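You operate a simulated robot arm through the tools that you are given. There is no shell and no other tool.

You run a simulated robot arm. Do the job below in one go: nothing can be reset, and whatever is moved stays where it is left.

## Task
Wash the parts in the covered bath at low power.
Fine: the bath lid starts open and stays open, the flat wire basket stays in the bath; lower switch on, lower knob at low, one wash with the black run button, lower switch off again; leave the other buttons, knobs, switches, levers, baskets and parts alone. Where these are worked on the way, their far stop is far enough and under half their travel is too little: lower switch.

It is judged by the outcome, as a careful person would: the job done as asked, and still so three seconds after it is handed in. It fails if anything else is knocked over, pushed out of place, dropped, spilled or broken. Lids that push on must go on centred and level and be pressed home; caps that screw on are set level and turned clockwise until they are tight.

## Robot
A 6-joint arm with a three-finger gripper, fixed in place. Base frame: the origin is at the foot of the arm, x ahead of it, y to its left, z up; the work surface is at about z = 760. Readings come in mm, degrees, newtons and seconds.
Its first joint turns from -166.0 to 166.0 degrees. Payload 4.89 kg.
Tool frame: the origin (TCP) lies between the finger pads and is the grasp point; the fingertips stand 30 mm ahead of it; z points along the fingers, y is the line along which they close. The gripper opens to 164 mm. The gripper's body begins 125 mm behind the TCP.
Orientation is that of the tool frame in the base frame, as [roll, pitch, yaw] about the fixed x, y, z axes, in that order (R = Rz(yaw) Ry(pitch) Rx(roll)). With the fingers straight down and closing along the base's y, the tool's x points along the base's -x, its y along +y and its z along -z.

## Interface
- The arm moves only by the tool drive_tool. Its argument "rows" is text: rows parted by semicolons, each of 7 numbers parted by spaces: the shift along the tool's x, y, z in mm, then the turn, a rotation vector about the tool's x, y, z in rad, then the finger opening in mm, from 0 to 164. In form: tx ty tz rx ry rz gripper; .... A call has 1 to 20 rows; each row shifts and turns the commanded pose from where the row before left it, along the tool's axes as they then stand. A row lasts 0.2 s, in which the tool goes at most 50 mm and 8.6 degrees; a call with a longer step from one row to the next is refused whole, and so is a gripper value outside its range. A pose out of reach is approached as far as the arm can. The call stops where the force on the tool passes 40 N (or 10 N more than at its start, if that is more) or the arm is blocked; 0.2 s more then pass. Each finger travels about 108 mm/s and halts on what it meets, pressing with about 39 N; the grip force reading is that of the motor and also rises with nothing between the fingers. The clock runs only during rows and for 0.2 s after the last one: add rows that do not move to give the fingers time. The reply holds the time, the measured pose of the TCP, the force on the tool along the base axes, the opening and the grip force, in the units named above and with some noise, with the torque about the TCP (base axes, N m) and any sound that the robot's microphone picked up.
- Cameras (640 x 400 px; columns grow to the right, rows downward): "scene" is fixed at [50.9, -499.4, 1930.9]; the picture's right is [0.72, -0.69, 0.00], its down [-0.36, -0.37, -0.86] and it looks along [0.59, 0.62, -0.52] (base axes); focal length 351 px, centre (320, 200). "wrist" rides on the gripper at [76, -2, -152] in the tool frame; the picture's right is [0.02, 1.00, 0.00], its down [-0.88, 0.02, -0.47] and it looks along [-0.47, 0.01, 0.88] (tool axes); focal length 247 px, centre (320, 200). There is no depth. A picture from a camera that has moved, and an enlarged one, comes with that camera's place and axes in the base frame and with its lens.
- camera(camera): a new picture of that camera. It takes no simulated time.
- lift_body(by): slides the trunk up (or, below 0, down) by that many mm; the arm rides with it, the base frame stays. It gives what a move gives, with no picture.
- close_up(camera, box): a new picture of the part [left, top, right, bottom] of that camera's present view, enlarged. It takes no simulated time.
- finish_job(): hands the job in; it is judged then, once.

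Places have to be worked out from the pictures, the camera data and where the tool is seen. Open the gripper and draw the arm clear of the work before you hand the job in, unless the task says otherwise.

The tools are called after "Emit:" by a JSON object that holds its "op" and its "data". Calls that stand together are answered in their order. drive_tool: Moves the arm, as the interface text tells. Its arguments: {"type":"object","properties":{"rows":{"type":"string"}},"required":["rows"]} The other tools are called the same way: lift_body (by) slides the trunk up or down; camera (camera) takes a picture; close_up (camera, box) takes an enlarged picture of a part of a camera's view; finish_job () hands the job in.

At the start:

```text
clock: 0.0
tool_pos: [709.2, -27.5, 1646.2]
orientation: [-180.0, 0.0, -179.9]
force: [-0.1, 0.8, 0.3]
moment: [0.0, 0.01, 0.01]
width: 164.1
grasp_force: 0.1
trunk travel left (down, up): [-275.0, 115.0]
```

scene: 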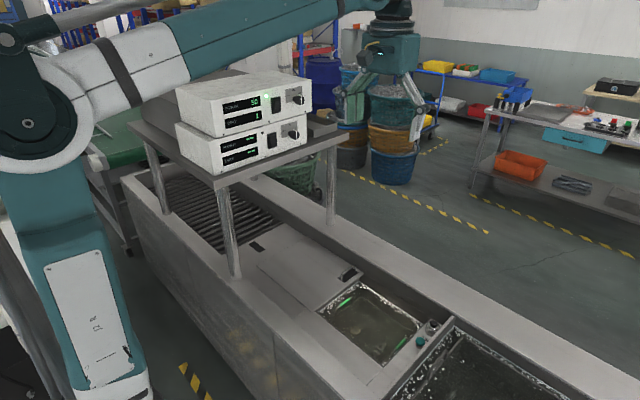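
wrist: 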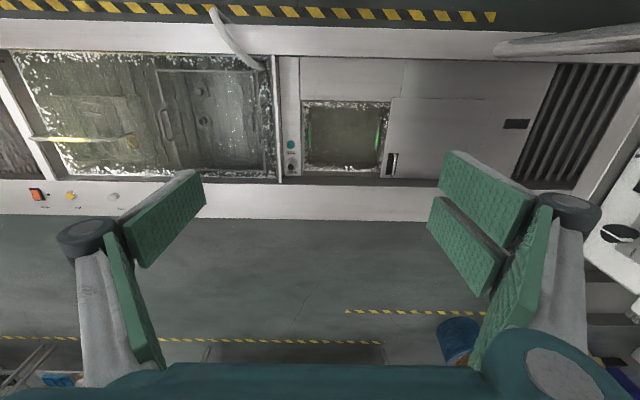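

I start by looking at the scene enlarged to find the generator boxes, switches, knobs and the black run button.

Emit:
{"op": "close_up", "data": {"camera": "scene", "box": [160, 60, 340, 180]}}

Emit:
{"op": "close_up", "data": {"camera": "scene", "box": [300, 250, 500, 400]}}

Emit:
{"op": "close_up", "data": {"camera": "wrist", "box": [260, 80, 420, 190]}}

Emit:
{"op": "close_up", "data": {"camera": "wrist", "box": [0, 30, 300, 220]}}

```text
3.33 times, centred on (250, 120) of scene
camera zoom: at [50.9, -499.4, 1930.9], right [0.72, -0.69, 0.0], down [-0.36, -0.37, -0.86], along [0.59, 0.62, -0.52], focal length 1169 px, centre (553, 467)
```

zoom: 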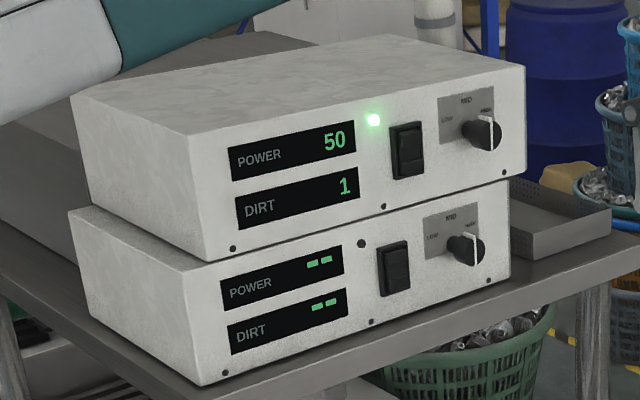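

```text
2.67 times, centred on (400, 325) of scene
camera zoom: at [50.9, -499.4, 1930.9], right [0.72, -0.69, 0.0], down [-0.36, -0.37, -0.86], along [0.59, 0.62, -0.52], focal length 935 px, centre (107, -133)
```

zoom: 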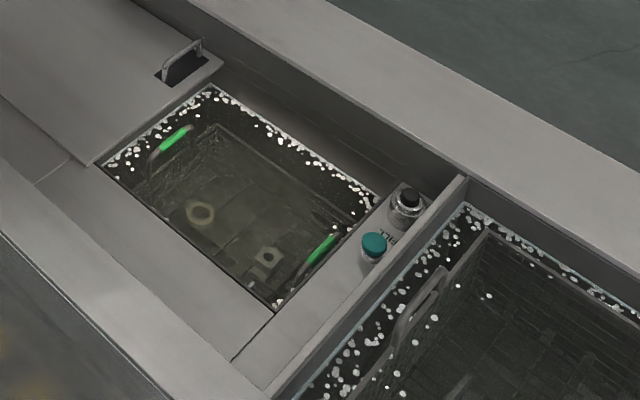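

```text
3.64 times, centred on (340, 135) of wrist
camera zoom: at [632.3, -28.6, 1800.4], right [-0.02, 1.0, 0.0], down [0.88, 0.02, 0.47], along [0.47, 0.01, -0.88], focal length 898 px, centre (247, 436)
```

zoom: 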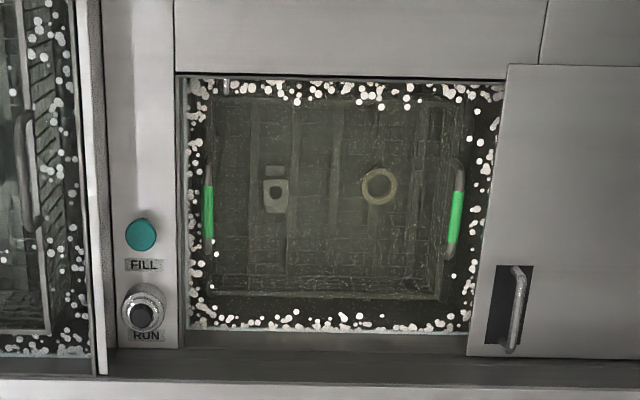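

```text
2.11 times, centred on (150, 125) of wrist
camera zoom: at [632.3, -28.6, 1800.4], right [-0.02, 1.0, 0.0], down [0.88, 0.02, 0.47], along [0.47, 0.01, -0.88], focal length 520 px, centre (678, 358)
```

zoom: 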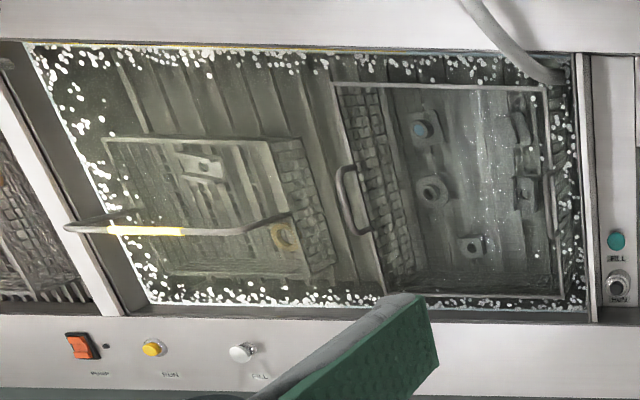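

The lower generator sits on a shelf whose front faces -y, with its switch roughly at [870, 650, 1380]. The run button is near [1012, -138, 785]. I turn the tool in place to point along +y with the camera above it, so I can look at the box front.

Emit:
{"op": "drive_tool", "data": {"rows": "0 0 0 -0.0863 0.0863 0.0863 164;0 0 0 -0.0863 0.0863 0.0863 164;0 0 0 -0.0863 0.0863 0.0863 164;0 0 0 -0.0863 0.0863 0.0863 164;0 0 0 -0.0863 0.0863 0.0863 164;0 0 0 -0.0863 0.0863 0.0863 164;0 0 0 -0.0863 0.0863 0.0863 164"}}

```text
clock: 1.6
tool_pos: [717.9, 7.7, 1648.3]
orientation: [153.2, -38.9, 151.5]
force: [-1.1, -0.5, 0.3]
moment: [-0.01, -0.15, -0.13]
width: 164.1
grasp_force: 0.0
out of reach, approached as far as the arm can: row 6, 7
trunk travel left (down, up): [-275.0, 115.0]
```

Rows 6 and 7 were out of reach at this spot. I look at the scene to see the arm's posture before choosing another path.

Emit:
{"op": "camera", "data": {"camera": "scene"}}

Emit:
{"op": "camera", "data": {"camera": "wrist"}}

```text
taken
```

scene: 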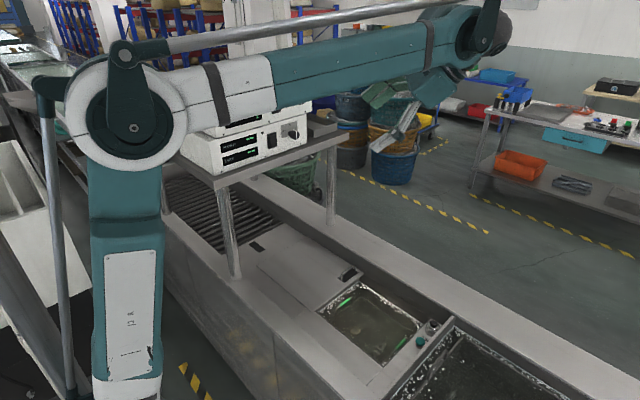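

```text
taken
camera wrist: at [705.5, -64.3, 1802.2], right [0.66, 0.66, 0.36], down [0.75, -0.63, -0.22], along [0.09, 0.41, -0.91], focal length 247 px, centre (320, 200)
```

wrist: 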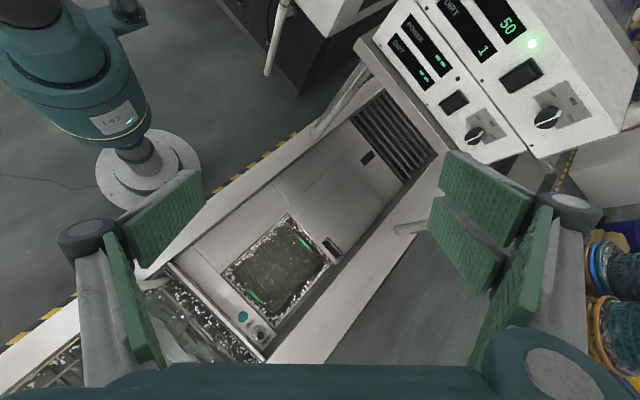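

The wrist view now shows the generator faces; I enlarge both to triangulate the lower switch and knob.

Emit:
{"op": "close_up", "data": {"camera": "wrist", "box": [350, 0, 640, 180]}}

Emit:
{"op": "close_up", "data": {"camera": "scene", "box": [180, 90, 340, 190]}}

```text
2.21 times, centred on (495, 90) of wrist
camera zoom: at [705.5, -64.3, 1802.2], right [0.66, 0.66, 0.36], down [0.75, -0.63, -0.22], along [0.09, 0.41, -0.91], focal length 545 px, centre (-66, 443)
```

zoom: 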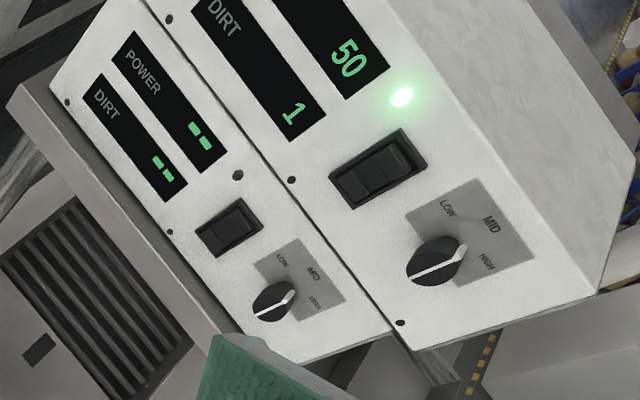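

```text
4.00 times, centred on (260, 140) of scene
camera zoom: at [50.9, -499.4, 1930.9], right [0.72, -0.69, 0.0], down [-0.36, -0.37, -0.86], along [0.59, 0.62, -0.52], focal length 1403 px, centre (560, 440)
```

zoom: 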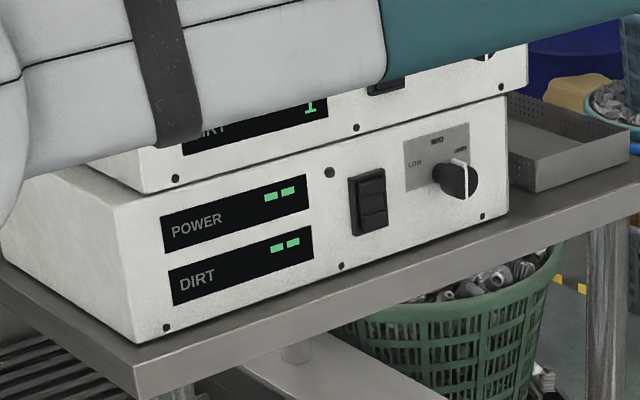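

Triangulating gives the lower switch at about [796, 548, 1425] and the lower knob at about [891, 532, 1424]. The tool was leaning back and stretching the arm, so I move it lower and nearer to the box, then carry on with the turn.

Emit:
{"op": "drive_tool", "data": {"rows": "0.5 9.5 43.8 0 0 0 164;0.5 9.5 43.8 0 0 0 164;0.5 9.5 43.8 0 0 0 164;0.5 9.5 43.8 0 0 0 164;0.5 9.5 43.8 0 0 0 164;0.5 9.5 43.8 0 0 0 164"}}

```text
clock: 3.0
tool_pos: [684.4, 220.8, 1486.9]
orientation: [153.3, -38.6, 151.5]
force: [-0.9, -0.8, 0.4]
moment: [0.08, -0.03, -0.04]
width: 164.0
grasp_force: 0.2
trunk travel left (down, up): [-275.0, 115.0]
```

That went fine. I finish the turn so the tool points along +y.

Emit:
{"op": "drive_tool", "data": {"rows": "0 0 0 -0.0863 0.0863 0.0863 164;0 0 0 -0.0863 0.0863 0.0863 164;0 0 0 -0.0863 0.0863 0.0863 164;0 0 0 -0.0863 0.0863 0.0863 164;0 0 0 -0.0863 0.0863 0.0863 100;0 0 0 -0.0863 0.0863 0.0863 50;0 0 0 -0.0863 0.0863 0.0863 0;0 0 0 0 0 0 0;0 0 0 0 0 0 0"}}

Emit:
{"op": "camera", "data": {"camera": "scene"}}

Emit:
{"op": "camera", "data": {"camera": "wrist"}}

```text
clock: 5.0
tool_pos: [681.4, 221.7, 1486.1]
orientation: [115.8, -86.7, 152.2]
force: [-0.3, 0.1, 0.2]
moment: [-0.05, 0.02, 0.0]
width: 0.2
grasp_force: 38.8
trunk travel left (down, up): [-275.0, 115.0]
```

```text
taken
```

scene: 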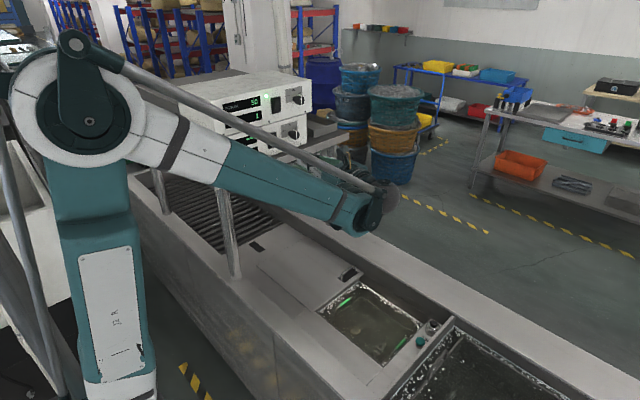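

```text
taken
camera wrist: at [671.1, 71.6, 1566.7], right [1.0, -0.03, 0.07], down [0.05, -0.5, -0.87], along [0.06, 0.87, -0.49], focal length 247 px, centre (320, 200)
```

wrist: 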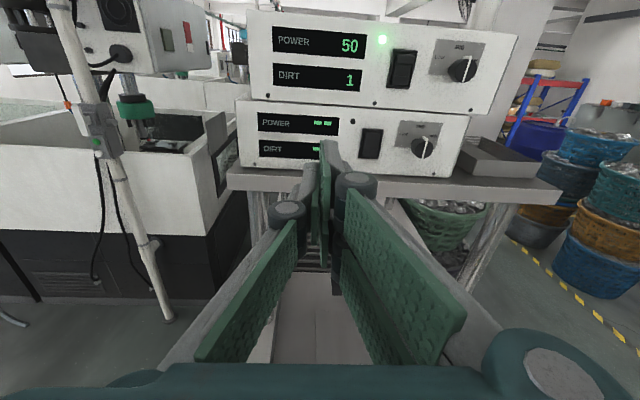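

The tool is almost level along +y, off by about 2–3°. I look closely at the front panels from here.

Emit:
{"op": "close_up", "data": {"camera": "wrist", "box": [340, 30, 480, 180]}}

Emit:
{"op": "close_up", "data": {"camera": "wrist", "box": [220, 0, 540, 200]}}

```text
2.67 times, centred on (410, 105) of wrist
camera zoom: at [671.1, 71.6, 1566.7], right [1.0, -0.03, 0.07], down [0.05, -0.5, -0.87], along [0.06, 0.87, -0.49], focal length 659 px, centre (80, 453)
```

zoom: 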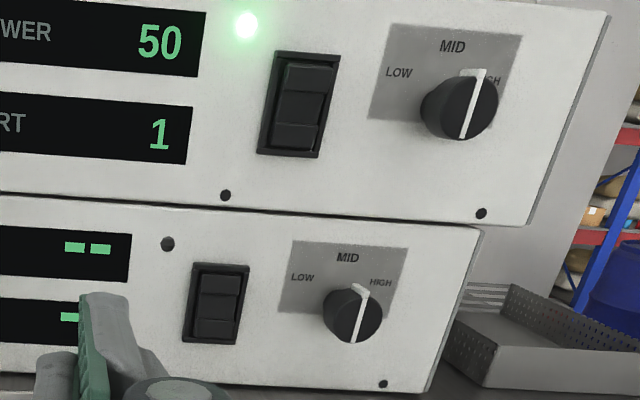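

```text
2.00 times, centred on (380, 100) of wrist
camera zoom: at [671.1, 71.6, 1566.7], right [1.0, -0.03, 0.07], down [0.05, -0.5, -0.87], along [0.06, 0.87, -0.49], focal length 494 px, centre (200, 400)
```

zoom: 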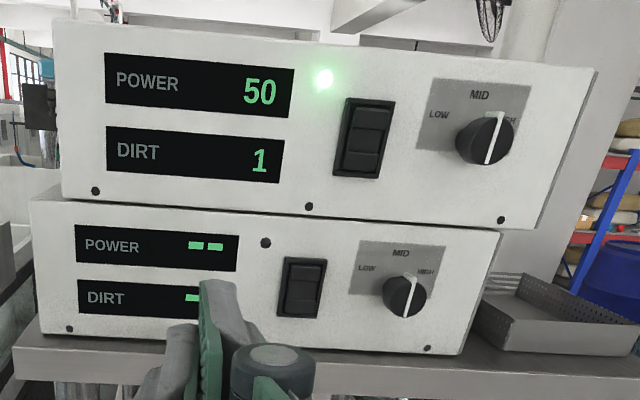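

The lower knob looks to be near MID. I zoom in further on the rockers to see which half is pressed on the lit upper unit compared with the dark lower one.

Emit:
{"op": "close_up", "data": {"camera": "wrist", "box": [380, 40, 430, 80]}}

Emit:
{"op": "close_up", "data": {"camera": "wrist", "box": [350, 120, 400, 170]}}

Emit:
{"op": "close_up", "data": {"camera": "wrist", "box": [390, 110, 450, 170]}}

```text
10.00 times, centred on (405, 60) of wrist
camera zoom: at [671.1, 71.6, 1566.7], right [1.0, -0.03, 0.07], down [0.05, -0.5, -0.87], along [0.06, 0.87, -0.49], focal length 2470 px, centre (-530, 1600)
```

zoom: 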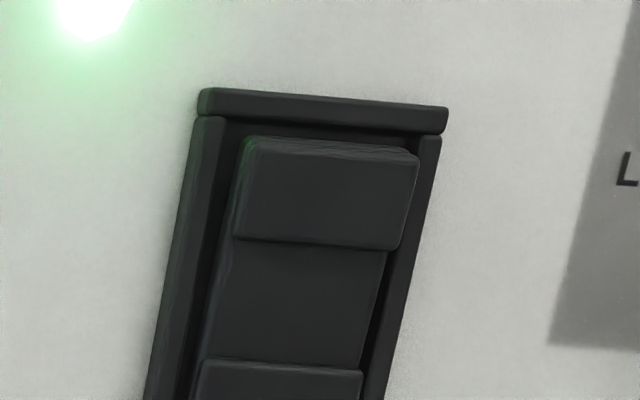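

```text
8.00 times, centred on (375, 145) of wrist
camera zoom: at [671.1, 71.6, 1566.7], right [1.0, -0.03, 0.07], down [0.05, -0.5, -0.87], along [0.06, 0.87, -0.49], focal length 1976 px, centre (-120, 640)
```

zoom: 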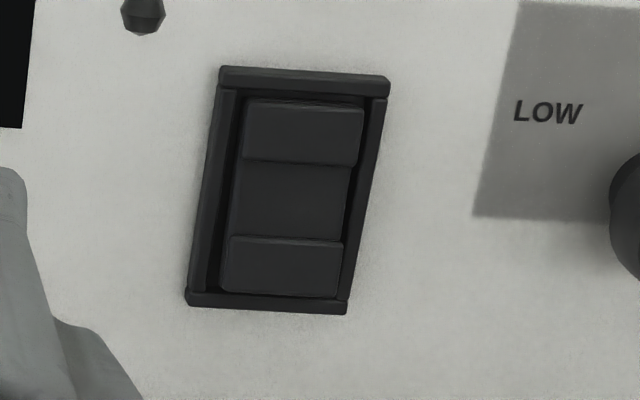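

```text
6.67 times, centred on (420, 140) of wrist
camera zoom: at [671.1, 71.6, 1566.7], right [1.0, -0.03, 0.07], down [0.05, -0.5, -0.87], along [0.06, 0.87, -0.49], focal length 1646 px, centre (-347, 600)
```

zoom: 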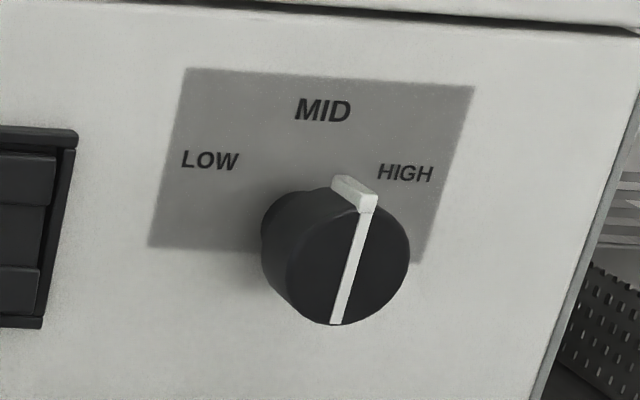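

The knob pointer is at MID, and LOW is about 60° anticlockwise from it. I compare the rockers again, fully framed.

Emit:
{"op": "close_up", "data": {"camera": "wrist", "box": [380, 45, 430, 95]}}

Emit:
{"op": "close_up", "data": {"camera": "scene", "box": [260, 85, 310, 160]}}

```text
8.00 times, centred on (405, 70) of wrist
camera zoom: at [671.1, 71.6, 1566.7], right [1.0, -0.03, 0.07], down [0.05, -0.5, -0.87], along [0.06, 0.87, -0.49], focal length 1976 px, centre (-360, 1240)
```

zoom: 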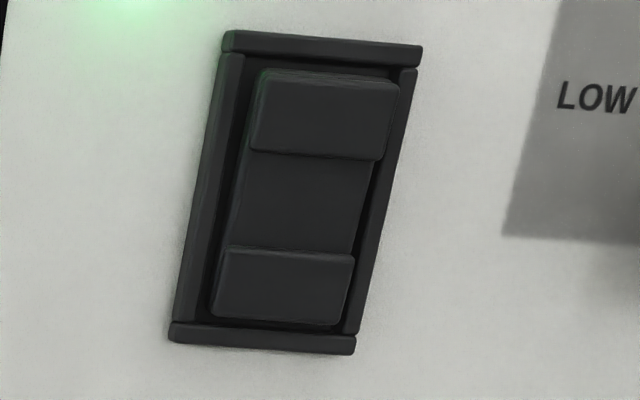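

```text
5.33 times, centred on (285, 122) of scene
camera zoom: at [50.9, -499.4, 1930.9], right [0.72, -0.69, 0.0], down [-0.36, -0.37, -0.86], along [0.59, 0.62, -0.52], focal length 1870 px, centre (507, 613)
```

zoom: 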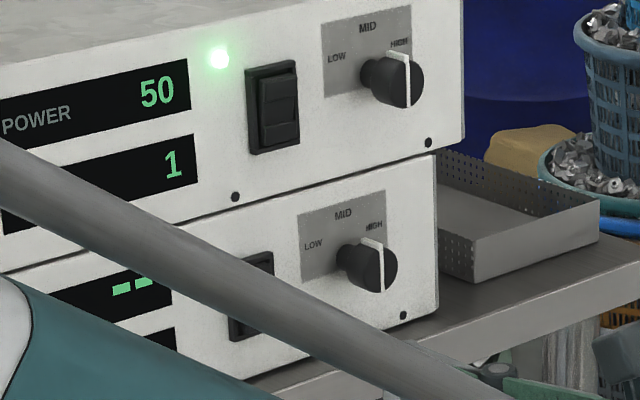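

I level the tool exactly and move to about 120 mm in front of the lower switch for a closer look; the gripper stays closed.

Emit:
{"op": "drive_tool", "data": {"rows": "0 0 0 0.0345 0.026 0.0515 0;-6 19.2 30 0 0 0 0;-6 19.2 30 0 0 0 0;-6 19.2 30 0 0 0 0;-6 19.2 30 0 0 0 0;-6 19.2 30 0 0 0 0;-6 19.2 30 0 0 0 0;0 0 0 0 0 0 0"}}

Emit:
{"op": "camera", "data": {"camera": "wrist"}}

Emit:
{"op": "camera", "data": {"camera": "scene"}}

```text
clock: 6.8
tool_pos: [796.9, 401.9, 1448.7]
orientation: [-80.9, -89.9, -9.0]
force: [0.8, 0.2, -0.4]
moment: [0.05, -0.01, 0.08]
width: 0.0
grasp_force: 39.0
trunk travel left (down, up): [-275.0, 115.0]
```

```text
taken
camera wrist: at [794.2, 249.7, 1526.0], right [1.0, 0.0, 0.02], down [0.02, -0.47, -0.88], along [0.01, 0.88, -0.47], focal length 247 px, centre (320, 200)
```

wrist: 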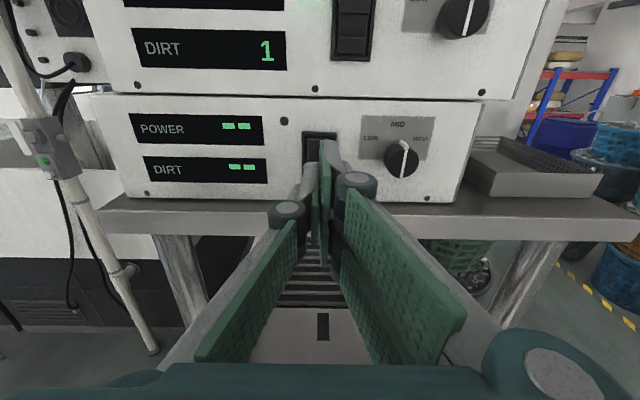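

```text
taken
```

scene: 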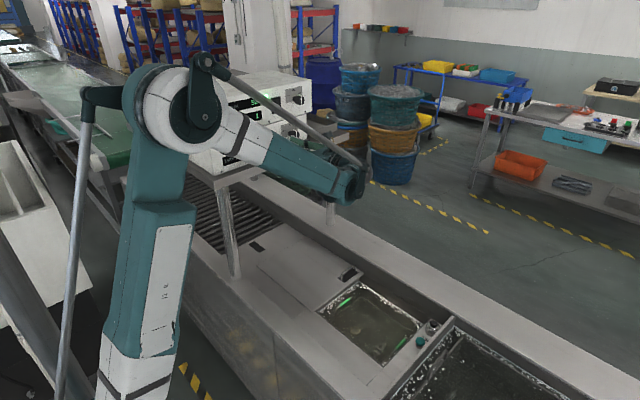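

I'm now about 120 mm from the panel. I enlarge the knob and switch in this view to refine their places.

Emit:
{"op": "close_up", "data": {"camera": "wrist", "box": [280, 80, 480, 220]}}

Emit:
{"op": "close_up", "data": {"camera": "wrist", "box": [350, 105, 440, 185]}}

Emit:
{"op": "close_up", "data": {"camera": "scene", "box": [200, 70, 360, 190]}}

```text
2.86 times, centred on (380, 150) of wrist
camera zoom: at [794.2, 249.7, 1526.0], right [1.0, 0.0, 0.02], down [0.02, -0.47, -0.88], along [0.01, 0.88, -0.47], focal length 706 px, centre (149, 343)
```

zoom: 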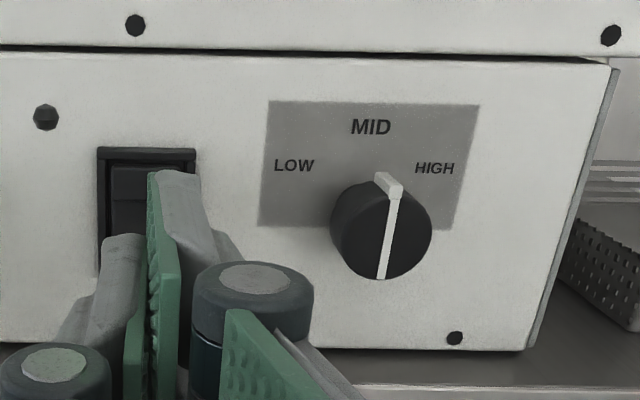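

```text
5.00 times, centred on (395, 145) of wrist
camera zoom: at [794.2, 249.7, 1526.0], right [1.0, 0.0, 0.02], down [0.02, -0.47, -0.88], along [0.01, 0.88, -0.47], focal length 1235 px, centre (-55, 475)
```

zoom: 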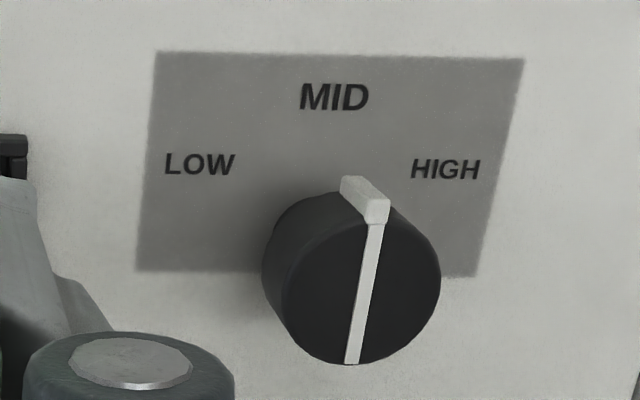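

```text
3.33 times, centred on (280, 130) of scene
camera zoom: at [50.9, -499.4, 1930.9], right [0.72, -0.69, 0.0], down [-0.36, -0.37, -0.86], along [0.59, 0.62, -0.52], focal length 1169 px, centre (453, 433)
```

zoom: 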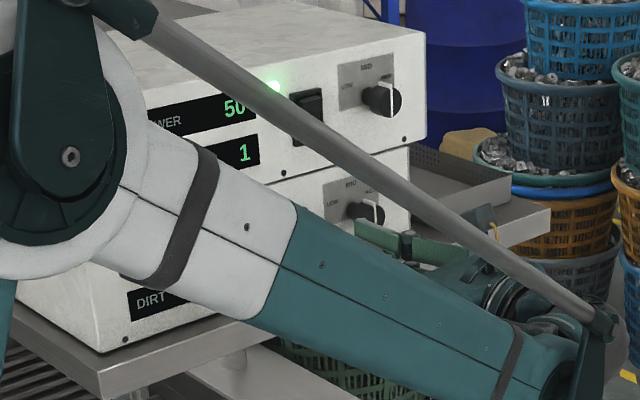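

The depth estimates disagree by a few centimetres, so I slide sideways by 90 mm at the same orientation to get a clean baseline.

Emit:
{"op": "drive_tool", "data": {"rows": "0 30 0 0 0 0 0;0 30 0 0 0 0 0;0 30 0 0 0 0 0;0 0 0 0 0 0 0"}}

Emit:
{"op": "camera", "data": {"camera": "wrist"}}

Emit:
{"op": "close_up", "data": {"camera": "wrist", "box": [200, 80, 400, 220]}}

```text
clock: 7.8
tool_pos: [887.3, 399.7, 1447.4]
orientation: [-74.3, -89.9, -15.6]
force: [1.0, 0.4, -1.0]
moment: [0.06, -0.03, 0.13]
width: 0.0
grasp_force: 39.1
trunk travel left (down, up): [-275.0, 115.0]
```

```text
taken
camera wrist: at [885.5, 248.1, 1524.9], right [1.0, 0.0, 0.02], down [0.02, -0.47, -0.88], along [0.01, 0.88, -0.47], focal length 247 px, centre (320, 200)
```

wrist: 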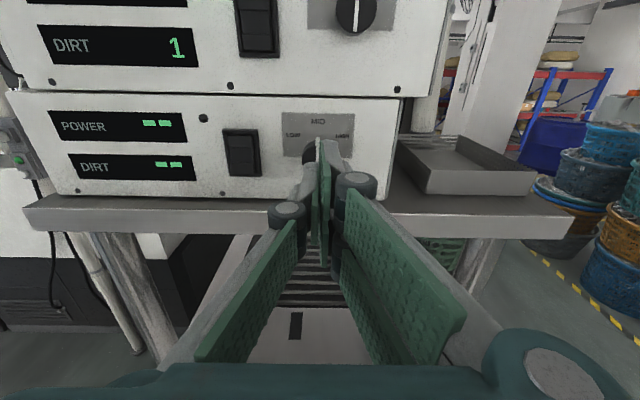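

```text
2.86 times, centred on (300, 150) of wrist
camera zoom: at [885.5, 248.1, 1524.9], right [1.0, 0.0, 0.02], down [0.02, -0.47, -0.88], along [0.01, 0.88, -0.47], focal length 706 px, centre (377, 343)
```

zoom: 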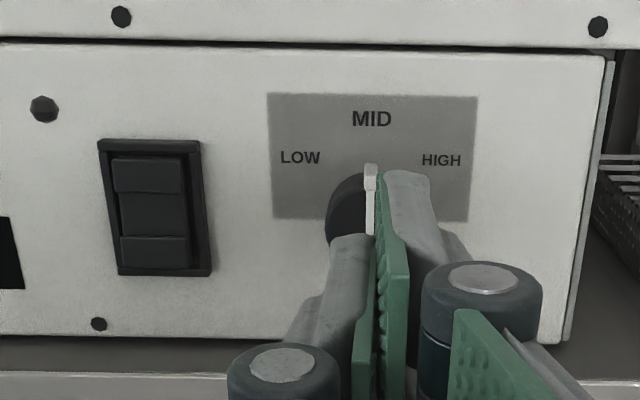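

Panel plane comes out at y≈543, the shelf top at z≈1371 with its edge at y≈511, the switch centre at about [794, 540, 1434] and the knob axis at about [885.5, 1438]. I look closely at the two rockers from this more frontal view.

Emit:
{"op": "close_up", "data": {"camera": "wrist", "box": [215, 120, 275, 185]}}

Emit:
{"op": "close_up", "data": {"camera": "wrist", "box": [225, 0, 290, 65]}}

Emit:
{"op": "close_up", "data": {"camera": "scene", "box": [200, 70, 360, 190]}}

```text
6.15 times, centred on (245, 152) of wrist
camera zoom: at [885.5, 248.1, 1524.9], right [1.0, 0.0, 0.02], down [0.02, -0.47, -0.88], along [0.01, 0.88, -0.47], focal length 1520 px, centre (782, 492)
```

zoom: 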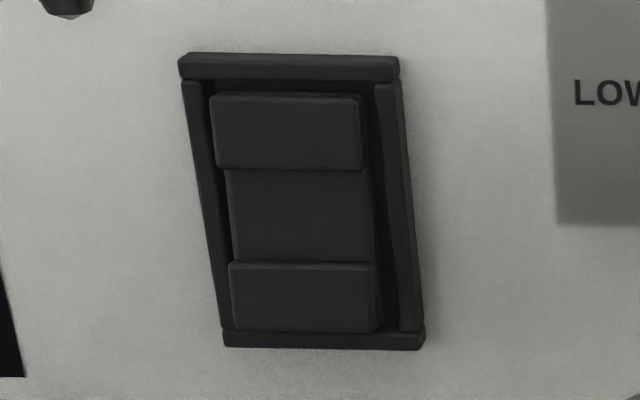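

```text
6.15 times, centred on (258, 32) of wrist
camera zoom: at [885.5, 248.1, 1524.9], right [1.0, 0.0, 0.02], down [0.02, -0.47, -0.88], along [0.01, 0.88, -0.47], focal length 1520 px, centre (705, 1231)
```

zoom: 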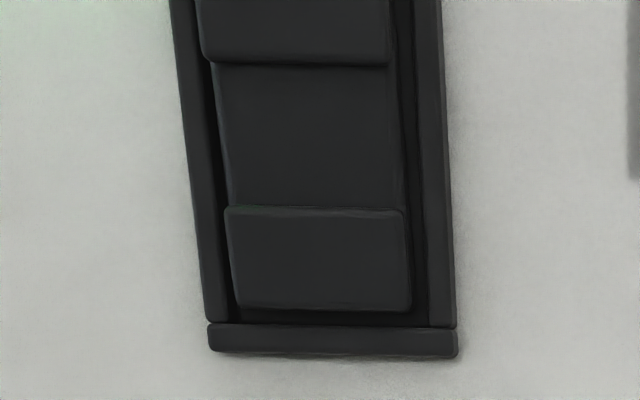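

```text
3.33 times, centred on (280, 130) of scene
camera zoom: at [50.9, -499.4, 1930.9], right [0.72, -0.69, 0.0], down [-0.36, -0.37, -0.86], along [0.59, 0.62, -0.52], focal length 1169 px, centre (453, 433)
```

zoom: 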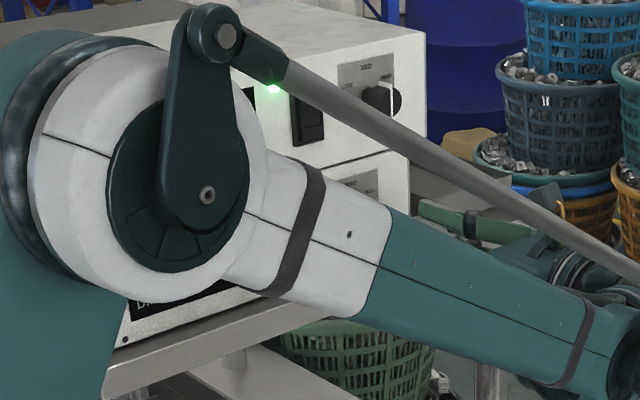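

The off lower rocker has its bottom end proud and the lit upper one its top end proud, so ON is a press on the bottom half. Before touching anything, I check the shape and size of the fingertips, because they look wider than I expected.

Emit:
{"op": "close_up", "data": {"camera": "wrist", "box": [190, 120, 470, 380]}}

Emit:
{"op": "close_up", "data": {"camera": "scene", "box": [280, 100, 380, 200]}}

```text
1.54 times, centred on (330, 250) of wrist
camera zoom: at [885.5, 248.1, 1524.9], right [1.0, 0.0, 0.02], down [0.02, -0.47, -0.88], along [0.01, 0.88, -0.47], focal length 380 px, centre (305, 123)
```

zoom: 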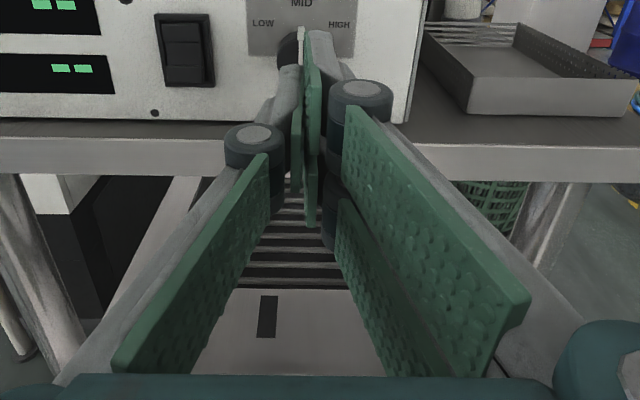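

```text
4.00 times, centred on (330, 150) of scene
camera zoom: at [50.9, -499.4, 1930.9], right [0.72, -0.69, 0.0], down [-0.36, -0.37, -0.86], along [0.59, 0.62, -0.52], focal length 1403 px, centre (280, 400)
```

zoom: 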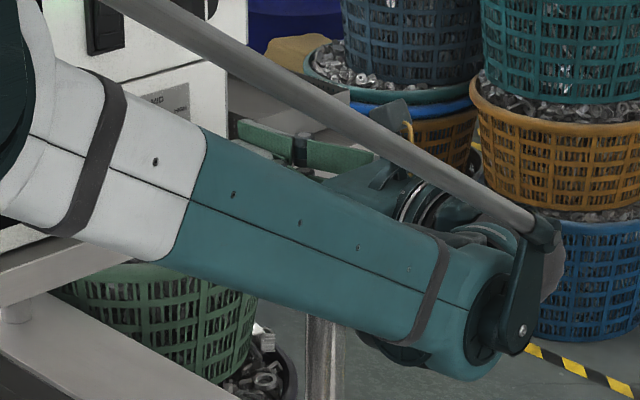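

The fingers carry double pads. I zoom the scene camera on the gripper to measure their true width.

Emit:
{"op": "close_up", "data": {"camera": "scene", "box": [325, 115, 385, 160]}}

Emit:
{"op": "close_up", "data": {"camera": "wrist", "box": [270, 130, 390, 240]}}

```text
8.89 times, centred on (355, 138) of scene
camera zoom: at [50.9, -499.4, 1930.9], right [0.72, -0.69, 0.0], down [-0.36, -0.37, -0.86], along [0.59, 0.62, -0.52], focal length 3117 px, centre (9, 756)
```

zoom: 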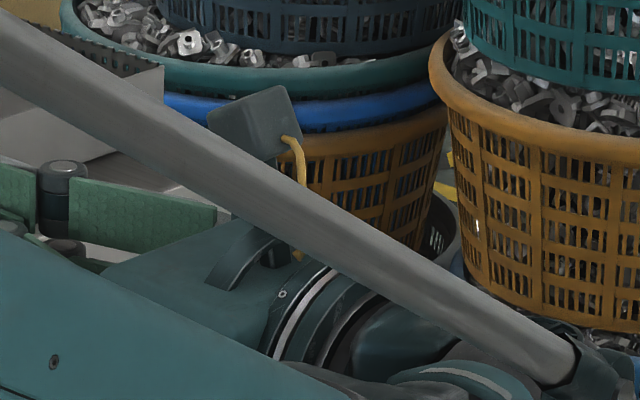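

```text
3.64 times, centred on (330, 185) of wrist
camera zoom: at [885.5, 248.1, 1524.9], right [1.0, 0.0, 0.02], down [0.02, -0.47, -0.88], along [0.01, 0.88, -0.47], focal length 898 px, centre (284, 254)
```

zoom: 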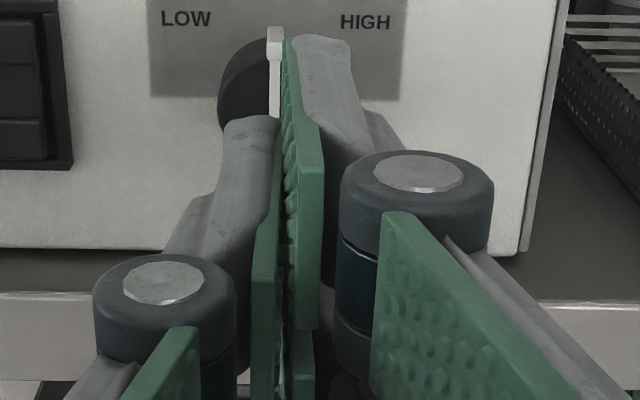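

The picture makes sense as one finger on the -y side and two on the +y side, each 26 mm wide. So I'll press with the single finger's outer edge, with the tool rolled so that finger is at the bottom and the tool pitched up. I move in front of the switch and roll by -90°.

Emit:
{"op": "drive_tool", "data": {"rows": "0 -31.1 0 0 0 0 0;0 -31.1 0 0 0 0 0;0 -31.1 0 0 0 0 0;0 0 0 0 0 -0.1428 0;0 0 0 0 0 -0.1428 0;0 0 0 0 0 -0.1428 0;0 0 0 0 0 -0.1428 0;0 0 0 0 0 -0.1428 0;0 0 0 0 0 -0.1428 0;0 0 0 0 0 -0.1428 0;0 0 0 0 0 -0.1428 0;0 0 0 0 0 -0.1428 0;0 0 0 0 0 -0.1428 0;0 0 0 0 0 -0.1428 0;0 0 0 0 0 0 0"}}

Emit:
{"op": "camera", "data": {"camera": "wrist"}}

Emit:
{"op": "camera", "data": {"camera": "scene"}}

```text
clock: 11.0
tool_pos: [794.4, 401.3, 1449.4]
orientation: [90.0, -0.1, -179.9]
force: [0.6, -0.2, 0.9]
moment: [0.02, 0.02, 0.0]
width: 0.1
grasp_force: 39.2
trunk travel left (down, up): [-275.0, 115.0]
```

```text
taken
camera wrist: at [716.6, 249.5, 1448.9], right [-0.02, 0.0, 1.0], down [0.88, -0.47, 0.02], along [0.47, 0.88, 0.01], focal length 247 px, centre (320, 200)
```

wrist: 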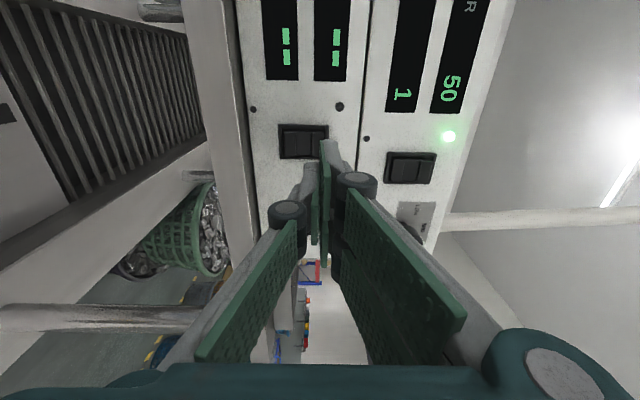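

```text
taken
```

scene: 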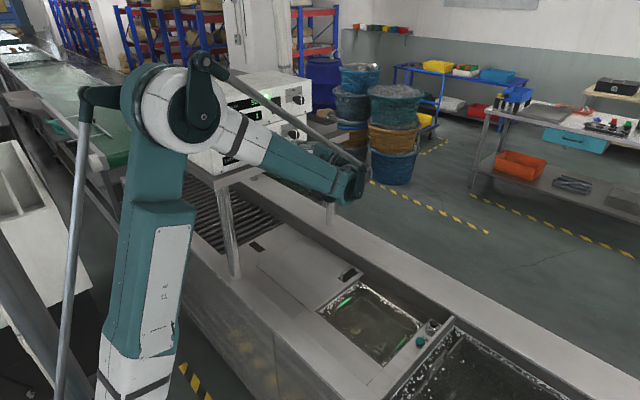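

Orientation is now exact: single finger at the bottom. I check the switch from this side view.

Emit:
{"op": "close_up", "data": {"camera": "wrist", "box": [250, 100, 350, 180]}}

Emit:
{"op": "close_up", "data": {"camera": "wrist", "box": [370, 130, 450, 200]}}

```text
5.00 times, centred on (300, 140) of wrist
camera zoom: at [716.6, 249.5, 1448.9], right [-0.02, 0.0, 1.0], down [0.88, -0.47, 0.02], along [0.47, 0.88, 0.01], focal length 1235 px, centre (420, 500)
```

zoom: 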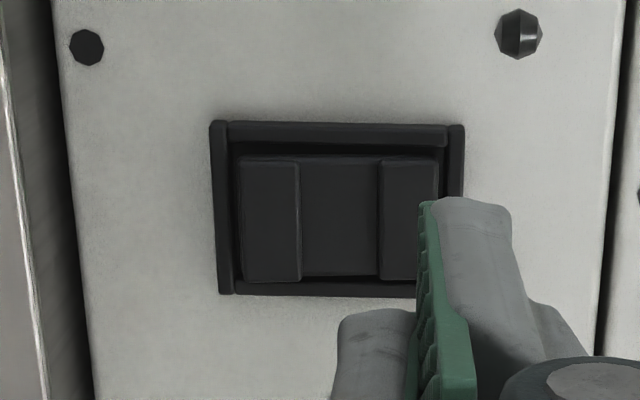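

```text
5.71 times, centred on (410, 165) of wrist
camera zoom: at [716.6, 249.5, 1448.9], right [-0.02, 0.0, 1.0], down [0.88, -0.47, 0.02], along [0.47, 0.88, 0.01], focal length 1411 px, centre (-194, 400)
```

zoom: 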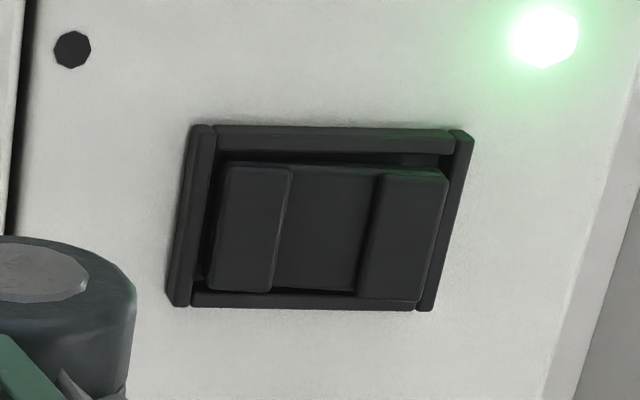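

Confirmed: ON means pressing the bottom ridge (centre near z 1416, x 793). I pitch the tool up 25° and move to about 20 mm short of the ridge.

Emit:
{"op": "drive_tool", "data": {"rows": "0 0 0 -0.1454 0 0 0;0 0 0 -0.1454 0 0 0;0 0 0 -0.1454 0 0 0;0.4 -21.6 17 0 0 0 0;0.4 -21.6 17 0 0 0 0;0.4 -21.6 17 0 0 0 0;0 0 0 0 0 0 0"}}

Emit:
{"op": "camera", "data": {"camera": "wrist"}}

Emit:
{"op": "close_up", "data": {"camera": "wrist", "box": [250, 80, 390, 200]}}

```text
clock: 12.6
tool_pos: [792.2, 475.4, 1414.2]
orientation: [65.0, -0.1, -179.9]
force: [-0.3, 0.6, -0.5]
moment: [0.04, 0.01, -0.01]
width: 0.0
grasp_force: 38.5
trunk travel left (down, up): [-275.0, 115.0]
```

```text
taken
camera wrist: at [714.5, 338.2, 1348.7], right [-0.02, -0.42, 0.91], down [0.88, -0.44, -0.18], along [0.47, 0.79, 0.38], focal length 247 px, centre (320, 200)
```

wrist: 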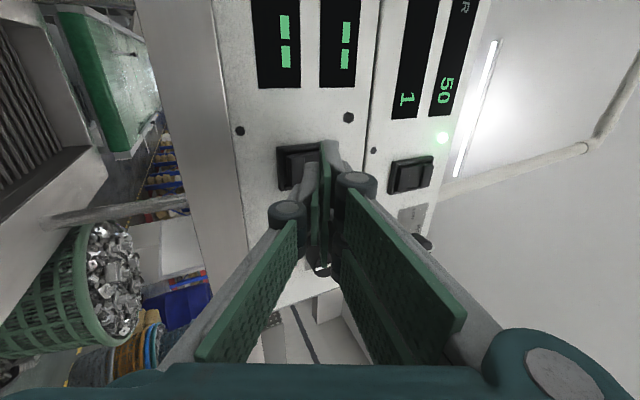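

```text
3.33 times, centred on (320, 140) of wrist
camera zoom: at [714.5, 338.2, 1348.7], right [-0.02, -0.42, 0.91], down [0.88, -0.44, -0.18], along [0.47, 0.79, 0.38], focal length 823 px, centre (320, 400)
```

zoom: 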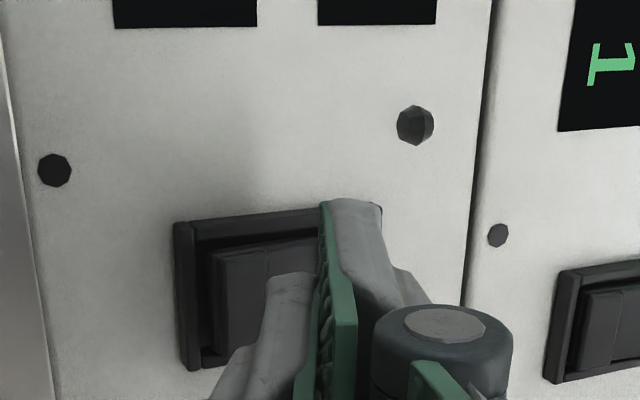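

The tip lines up with the bottom ridge of the rocker. I advance along +y: 16 mm first, then in small steps while watching the force.

Emit:
{"op": "drive_tool", "data": {"rows": "-1 -3.05 3 0 0 0 0;0 -1.69 3.63 0 0 0 0;0 -1.69 3.63 0 0 0 0;0 -1.69 3.63 0 0 0 0;0 -0.63 1.36 0 0 0 0;0 -0.63 1.36 0 0 0 0;0 0 0 0 0 0 0"}}

```text
clock: 14.2
tool_pos: [794.4, 494.2, 1411.5]
orientation: [65.0, -0.1, -180.0]
force: [1.2, 0.4, 0.8]
moment: [0.03, 0.01, 0.02]
width: 0.0
grasp_force: 38.9
trunk travel left (down, up): [-275.0, 115.0]
```

No contact yet (tip edge at y≈526). I creep on in 1.5 mm steps.

Emit:
{"op": "drive_tool", "data": {"rows": "0 -0.63 1.36 0 0 0 0;0 -0.63 1.36 0 0 0 0;0 -0.63 1.36 0 0 0 0"}}

Emit:
{"op": "close_up", "data": {"camera": "wrist", "box": [250, 20, 460, 200]}}

```text
clock: 15.0
tool_pos: [793.5, 498.2, 1411.9]
orientation: [65.0, -0.1, -179.9]
force: [0.3, -0.6, -0.5]
moment: [0.01, 0.0, 0.0]
width: 0.0
grasp_force: 39.2
trunk travel left (down, up): [-275.0, 115.0]
```

```text
2.22 times, centred on (355, 110) of wrist
camera zoom: at [716.3, 361.6, 1346.8], right [-0.02, -0.42, 0.91], down [0.88, -0.44, -0.18], along [0.47, 0.79, 0.38], focal length 549 px, centre (242, 400)
```

zoom: 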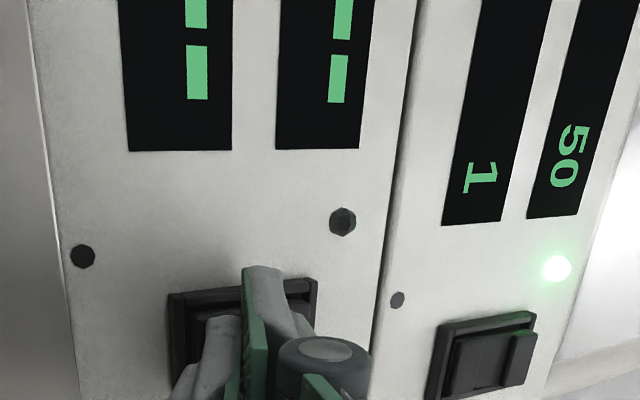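

Still free; a few more small steps.

Emit:
{"op": "drive_tool", "data": {"rows": "0 -0.63 1.36 0 0 0 0;0 -0.63 1.36 0 0 0 0"}}

Emit:
{"op": "close_up", "data": {"camera": "wrist", "box": [250, 20, 460, 200]}}

```text
clock: 15.6
tool_pos: [792.3, 502.0, 1411.4]
orientation: [64.8, -0.1, 180.0]
force: [-1.2, -5.4, -0.2]
moment: [0.0, 0.0, 0.06]
width: 0.2
grasp_force: 39.0
trunk travel left (down, up): [-275.0, 115.0]
```

```text
2.22 times, centred on (355, 110) of wrist
camera zoom: at [716.4, 364.3, 1346.1], right [-0.02, -0.42, 0.91], down [0.88, -0.44, -0.19], along [0.47, 0.79, 0.38], focal length 549 px, centre (242, 400)
```

zoom: 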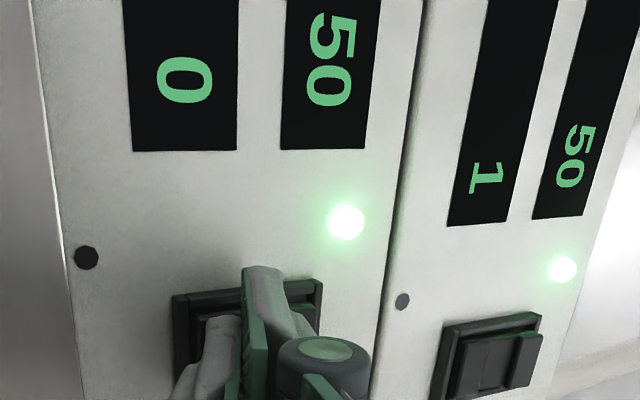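

The lower unit is lit: POWER 50, DIRT 0. I push about 1 mm more to seat the rocker, then back straight off along -y and check that it stays on.

Emit:
{"op": "drive_tool", "data": {"rows": "0 -0.42 0.91 0 0 0 0;0 0 0 0 0 0 0;0 2.1 -4.5 0 0 0 0;0 4.2 -9.1 0 0 0 0;0 8.45 -18.1 0 0 0 0;0 12.7 -27.2 0 0 0 0;0 12.7 -27.2 0 0 0 0;0 0 0 0 0 0 0"}}

Emit:
{"op": "camera", "data": {"camera": "wrist"}}

Emit:
{"op": "close_up", "data": {"camera": "wrist", "box": [240, 0, 480, 200]}}

```text
clock: 17.4
tool_pos: [796.1, 406.2, 1410.5]
orientation: [65.0, -0.1, -179.9]
force: [0.2, -0.7, 0.6]
moment: [-0.06, -0.04, 0.01]
width: 0.0
grasp_force: 38.7
trunk travel left (down, up): [-275.0, 115.0]
```

```text
taken
camera wrist: at [717.7, 270.3, 1345.4], right [-0.02, -0.42, 0.91], down [0.88, -0.44, -0.18], along [0.47, 0.79, 0.38], focal length 247 px, centre (320, 200)
```

wrist: 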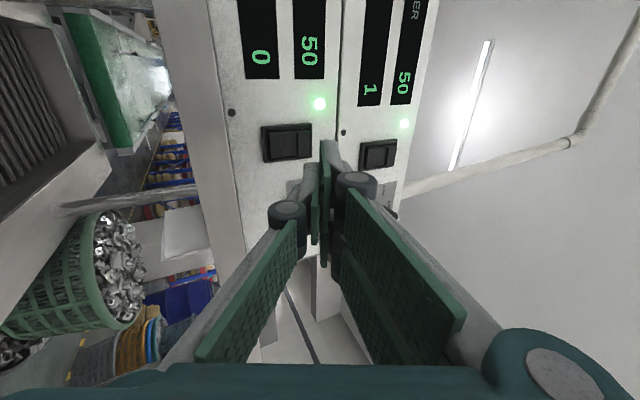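

```text
2.00 times, centred on (360, 100) of wrist
camera zoom: at [717.7, 270.3, 1345.4], right [-0.02, -0.42, 0.91], down [0.88, -0.44, -0.18], along [0.47, 0.79, 0.38], focal length 494 px, centre (240, 400)
```

zoom: 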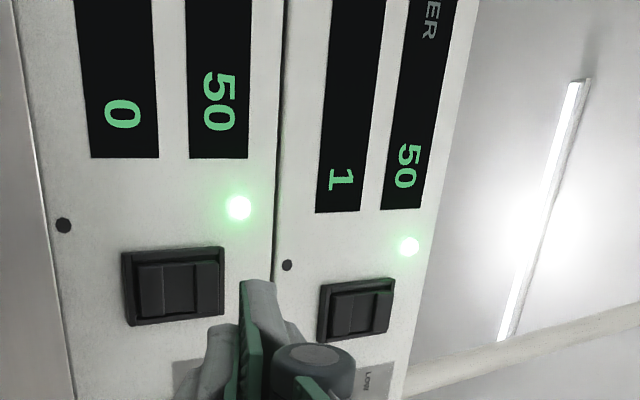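

The rocker stays on. Next is the knob: I level the tool, roll back so the fingers close horizontally, open to 70 mm and move in front of the knob.

Emit:
{"op": "drive_tool", "data": {"rows": "0 0 0 0.1454 0 0 0;0 0 0 0.1454 0 0 0;0 0 0 0.1454 0 0 0;0 0 0 0 0 0.1428 0;0 0 0 0 0 0.1428 0;0 0 0 0 0 0.1428 10;0 0 0 0 0 0.1428 20;0 0 0 0 0 0.1428 30;0 0 0 0 0 0.1428 40;0 0 0 0 0 0.1428 50;0 0 0 0 0 0.1428 60;0 0 0 0 0 0.1428 70;0 0 0 0 0 0.1428 70;0 0 0 0 0 0.1428 70;9.2 29.8 8 0 0 0 70;9.2 29.8 8 0 0 0 70;9.2 29.8 8 0 0 0 70;0 0 0 0 0 0 70;0 0 0 0 0 0 70"}}

Emit:
{"op": "camera", "data": {"camera": "wrist"}}

Emit:
{"op": "close_up", "data": {"camera": "wrist", "box": [220, 80, 420, 220]}}

```text
clock: 21.4
tool_pos: [883.4, 430.2, 1438.4]
orientation: [-68.6, -89.8, -21.4]
force: [0.5, 0.1, -0.5]
moment: [0.03, -0.02, 0.01]
width: 70.0
grasp_force: 0.1
trunk travel left (down, up): [-275.0, 115.0]
```

```text
taken
camera wrist: at [882.2, 278.8, 1515.7], right [1.0, 0.0, 0.02], down [0.02, -0.47, -0.88], along [0.01, 0.88, -0.47], focal length 247 px, centre (320, 200)
```

wrist: 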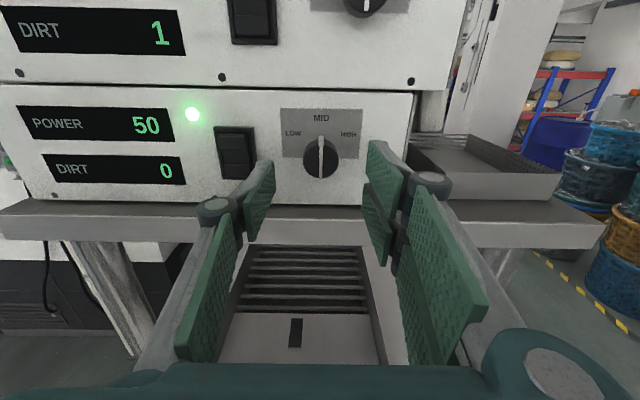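

```text
2.86 times, centred on (320, 150) of wrist
camera zoom: at [882.2, 278.8, 1515.7], right [1.0, 0.0, 0.02], down [0.02, -0.47, -0.88], along [0.01, 0.88, -0.47], focal length 706 px, centre (320, 343)
```

zoom: 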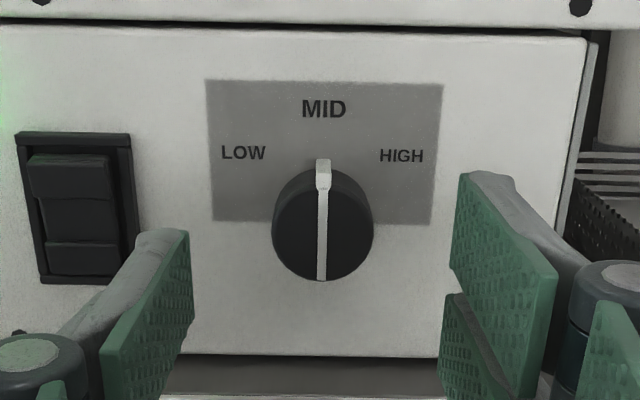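

From two views the knob cap front is at [884.3, 502, 1439], about 33 mm across. I advance so the pads straddle it (TCP y≈497).

Emit:
{"op": "drive_tool", "data": {"rows": "0.6 0.9 20 0 0 0 70;0 0 20 0 0 0 70;0 0 15 0 0 0 70;0 0 10 0 0 0 70;0 0 0 0 0 0 70"}}

Emit:
{"op": "close_up", "data": {"camera": "wrist", "box": [220, 80, 420, 220]}}

```text
clock: 22.6
tool_pos: [883.3, 498.1, 1439.8]
orientation: [-69.7, -89.9, -20.1]
force: [-0.5, 0.2, -0.2]
moment: [0.01, -0.01, 0.01]
width: 70.1
grasp_force: 0.1
trunk travel left (down, up): [-275.0, 115.0]
```

```text
2.86 times, centred on (320, 150) of wrist
camera zoom: at [881.5, 345.3, 1515.7], right [1.0, 0.0, 0.02], down [0.02, -0.47, -0.88], along [0.01, 0.88, -0.47], focal length 706 px, centre (320, 343)
```

zoom: 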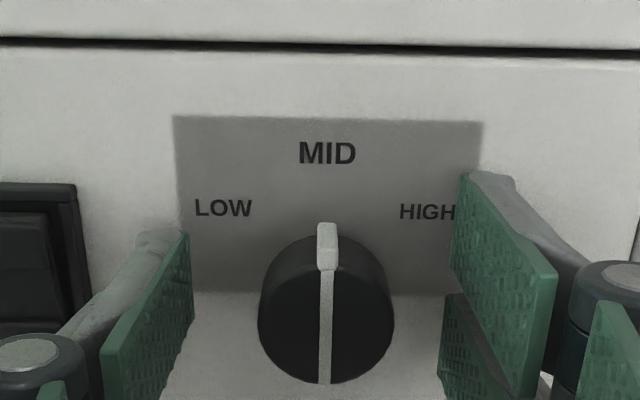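

The knob sits centred between the pads. I close on it.

Emit:
{"op": "drive_tool", "data": {"rows": "0 0.8 0 0 0 0 45;0 0 0 0 0 0 34;0 0 0 0 0 0 20;0 0 0 0 0 0 20;0 0 0 0 0 0 20"}}

Emit:
{"op": "close_up", "data": {"camera": "wrist", "box": [180, 80, 460, 260]}}

```text
clock: 23.8
tool_pos: [884.3, 496.2, 1439.0]
orientation: [-68.2, -89.9, -21.7]
force: [3.8, 1.1, 3.3]
moment: [0.11, -0.03, -0.09]
width: 32.7
grasp_force: 45.1
trunk travel left (down, up): [-275.0, 115.0]
```

```text
2.22 times, centred on (320, 170) of wrist
camera zoom: at [882.8, 344.9, 1516.1], right [1.0, 0.0, 0.02], down [0.02, -0.47, -0.88], along [0.01, 0.88, -0.47], focal length 549 px, centre (320, 267)
```

zoom: 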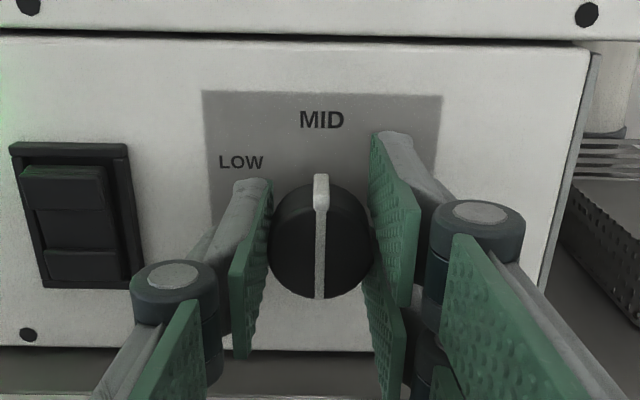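

Gripped at 32.7 mm. I turn anticlockwise (negative about tool z) by about 30° first and check that the knob follows.

Emit:
{"op": "drive_tool", "data": {"rows": "0 0 0 0 0 -0.1 20;0 0 0 0 0 -0.1 20;0 0 0 0 0 -0.1 20;0 0 0 0 0 -0.1 20;0 0 0 0 0 -0.1 20;0 0 0 0 0 0 20"}}

Emit:
{"op": "camera", "data": {"camera": "wrist"}}

Emit:
{"op": "close_up", "data": {"camera": "wrist", "box": [180, 80, 460, 260]}}

```text
clock: 25.2
tool_pos: [884.1, 496.7, 1439.6]
orientation: [90.1, -61.3, -179.9]
force: [-11.3, 0.5, -13.7]
moment: [-0.2, 0.01, 0.29]
width: 32.6
grasp_force: 45.0
trunk travel left (down, up): [-275.0, 115.0]
```

```text
taken
camera wrist: at [845.5, 344.9, 1505.9], right [0.87, 0.0, 0.5], down [0.44, -0.47, -0.76], along [0.23, 0.88, -0.41], focal length 247 px, centre (320, 200)
```

wrist: 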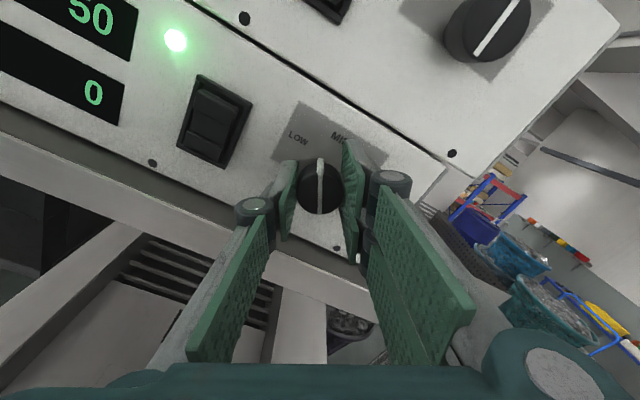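

```text
2.22 times, centred on (320, 170) of wrist
camera zoom: at [845.5, 344.9, 1505.9], right [0.87, 0.0, 0.5], down [0.44, -0.47, -0.76], along [0.23, 0.88, -0.41], focal length 549 px, centre (320, 267)
```

zoom: 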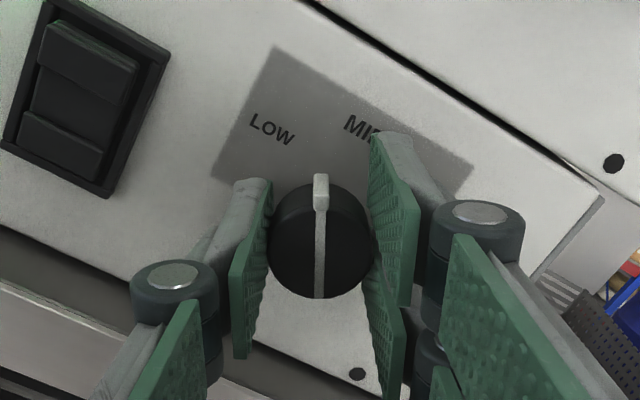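

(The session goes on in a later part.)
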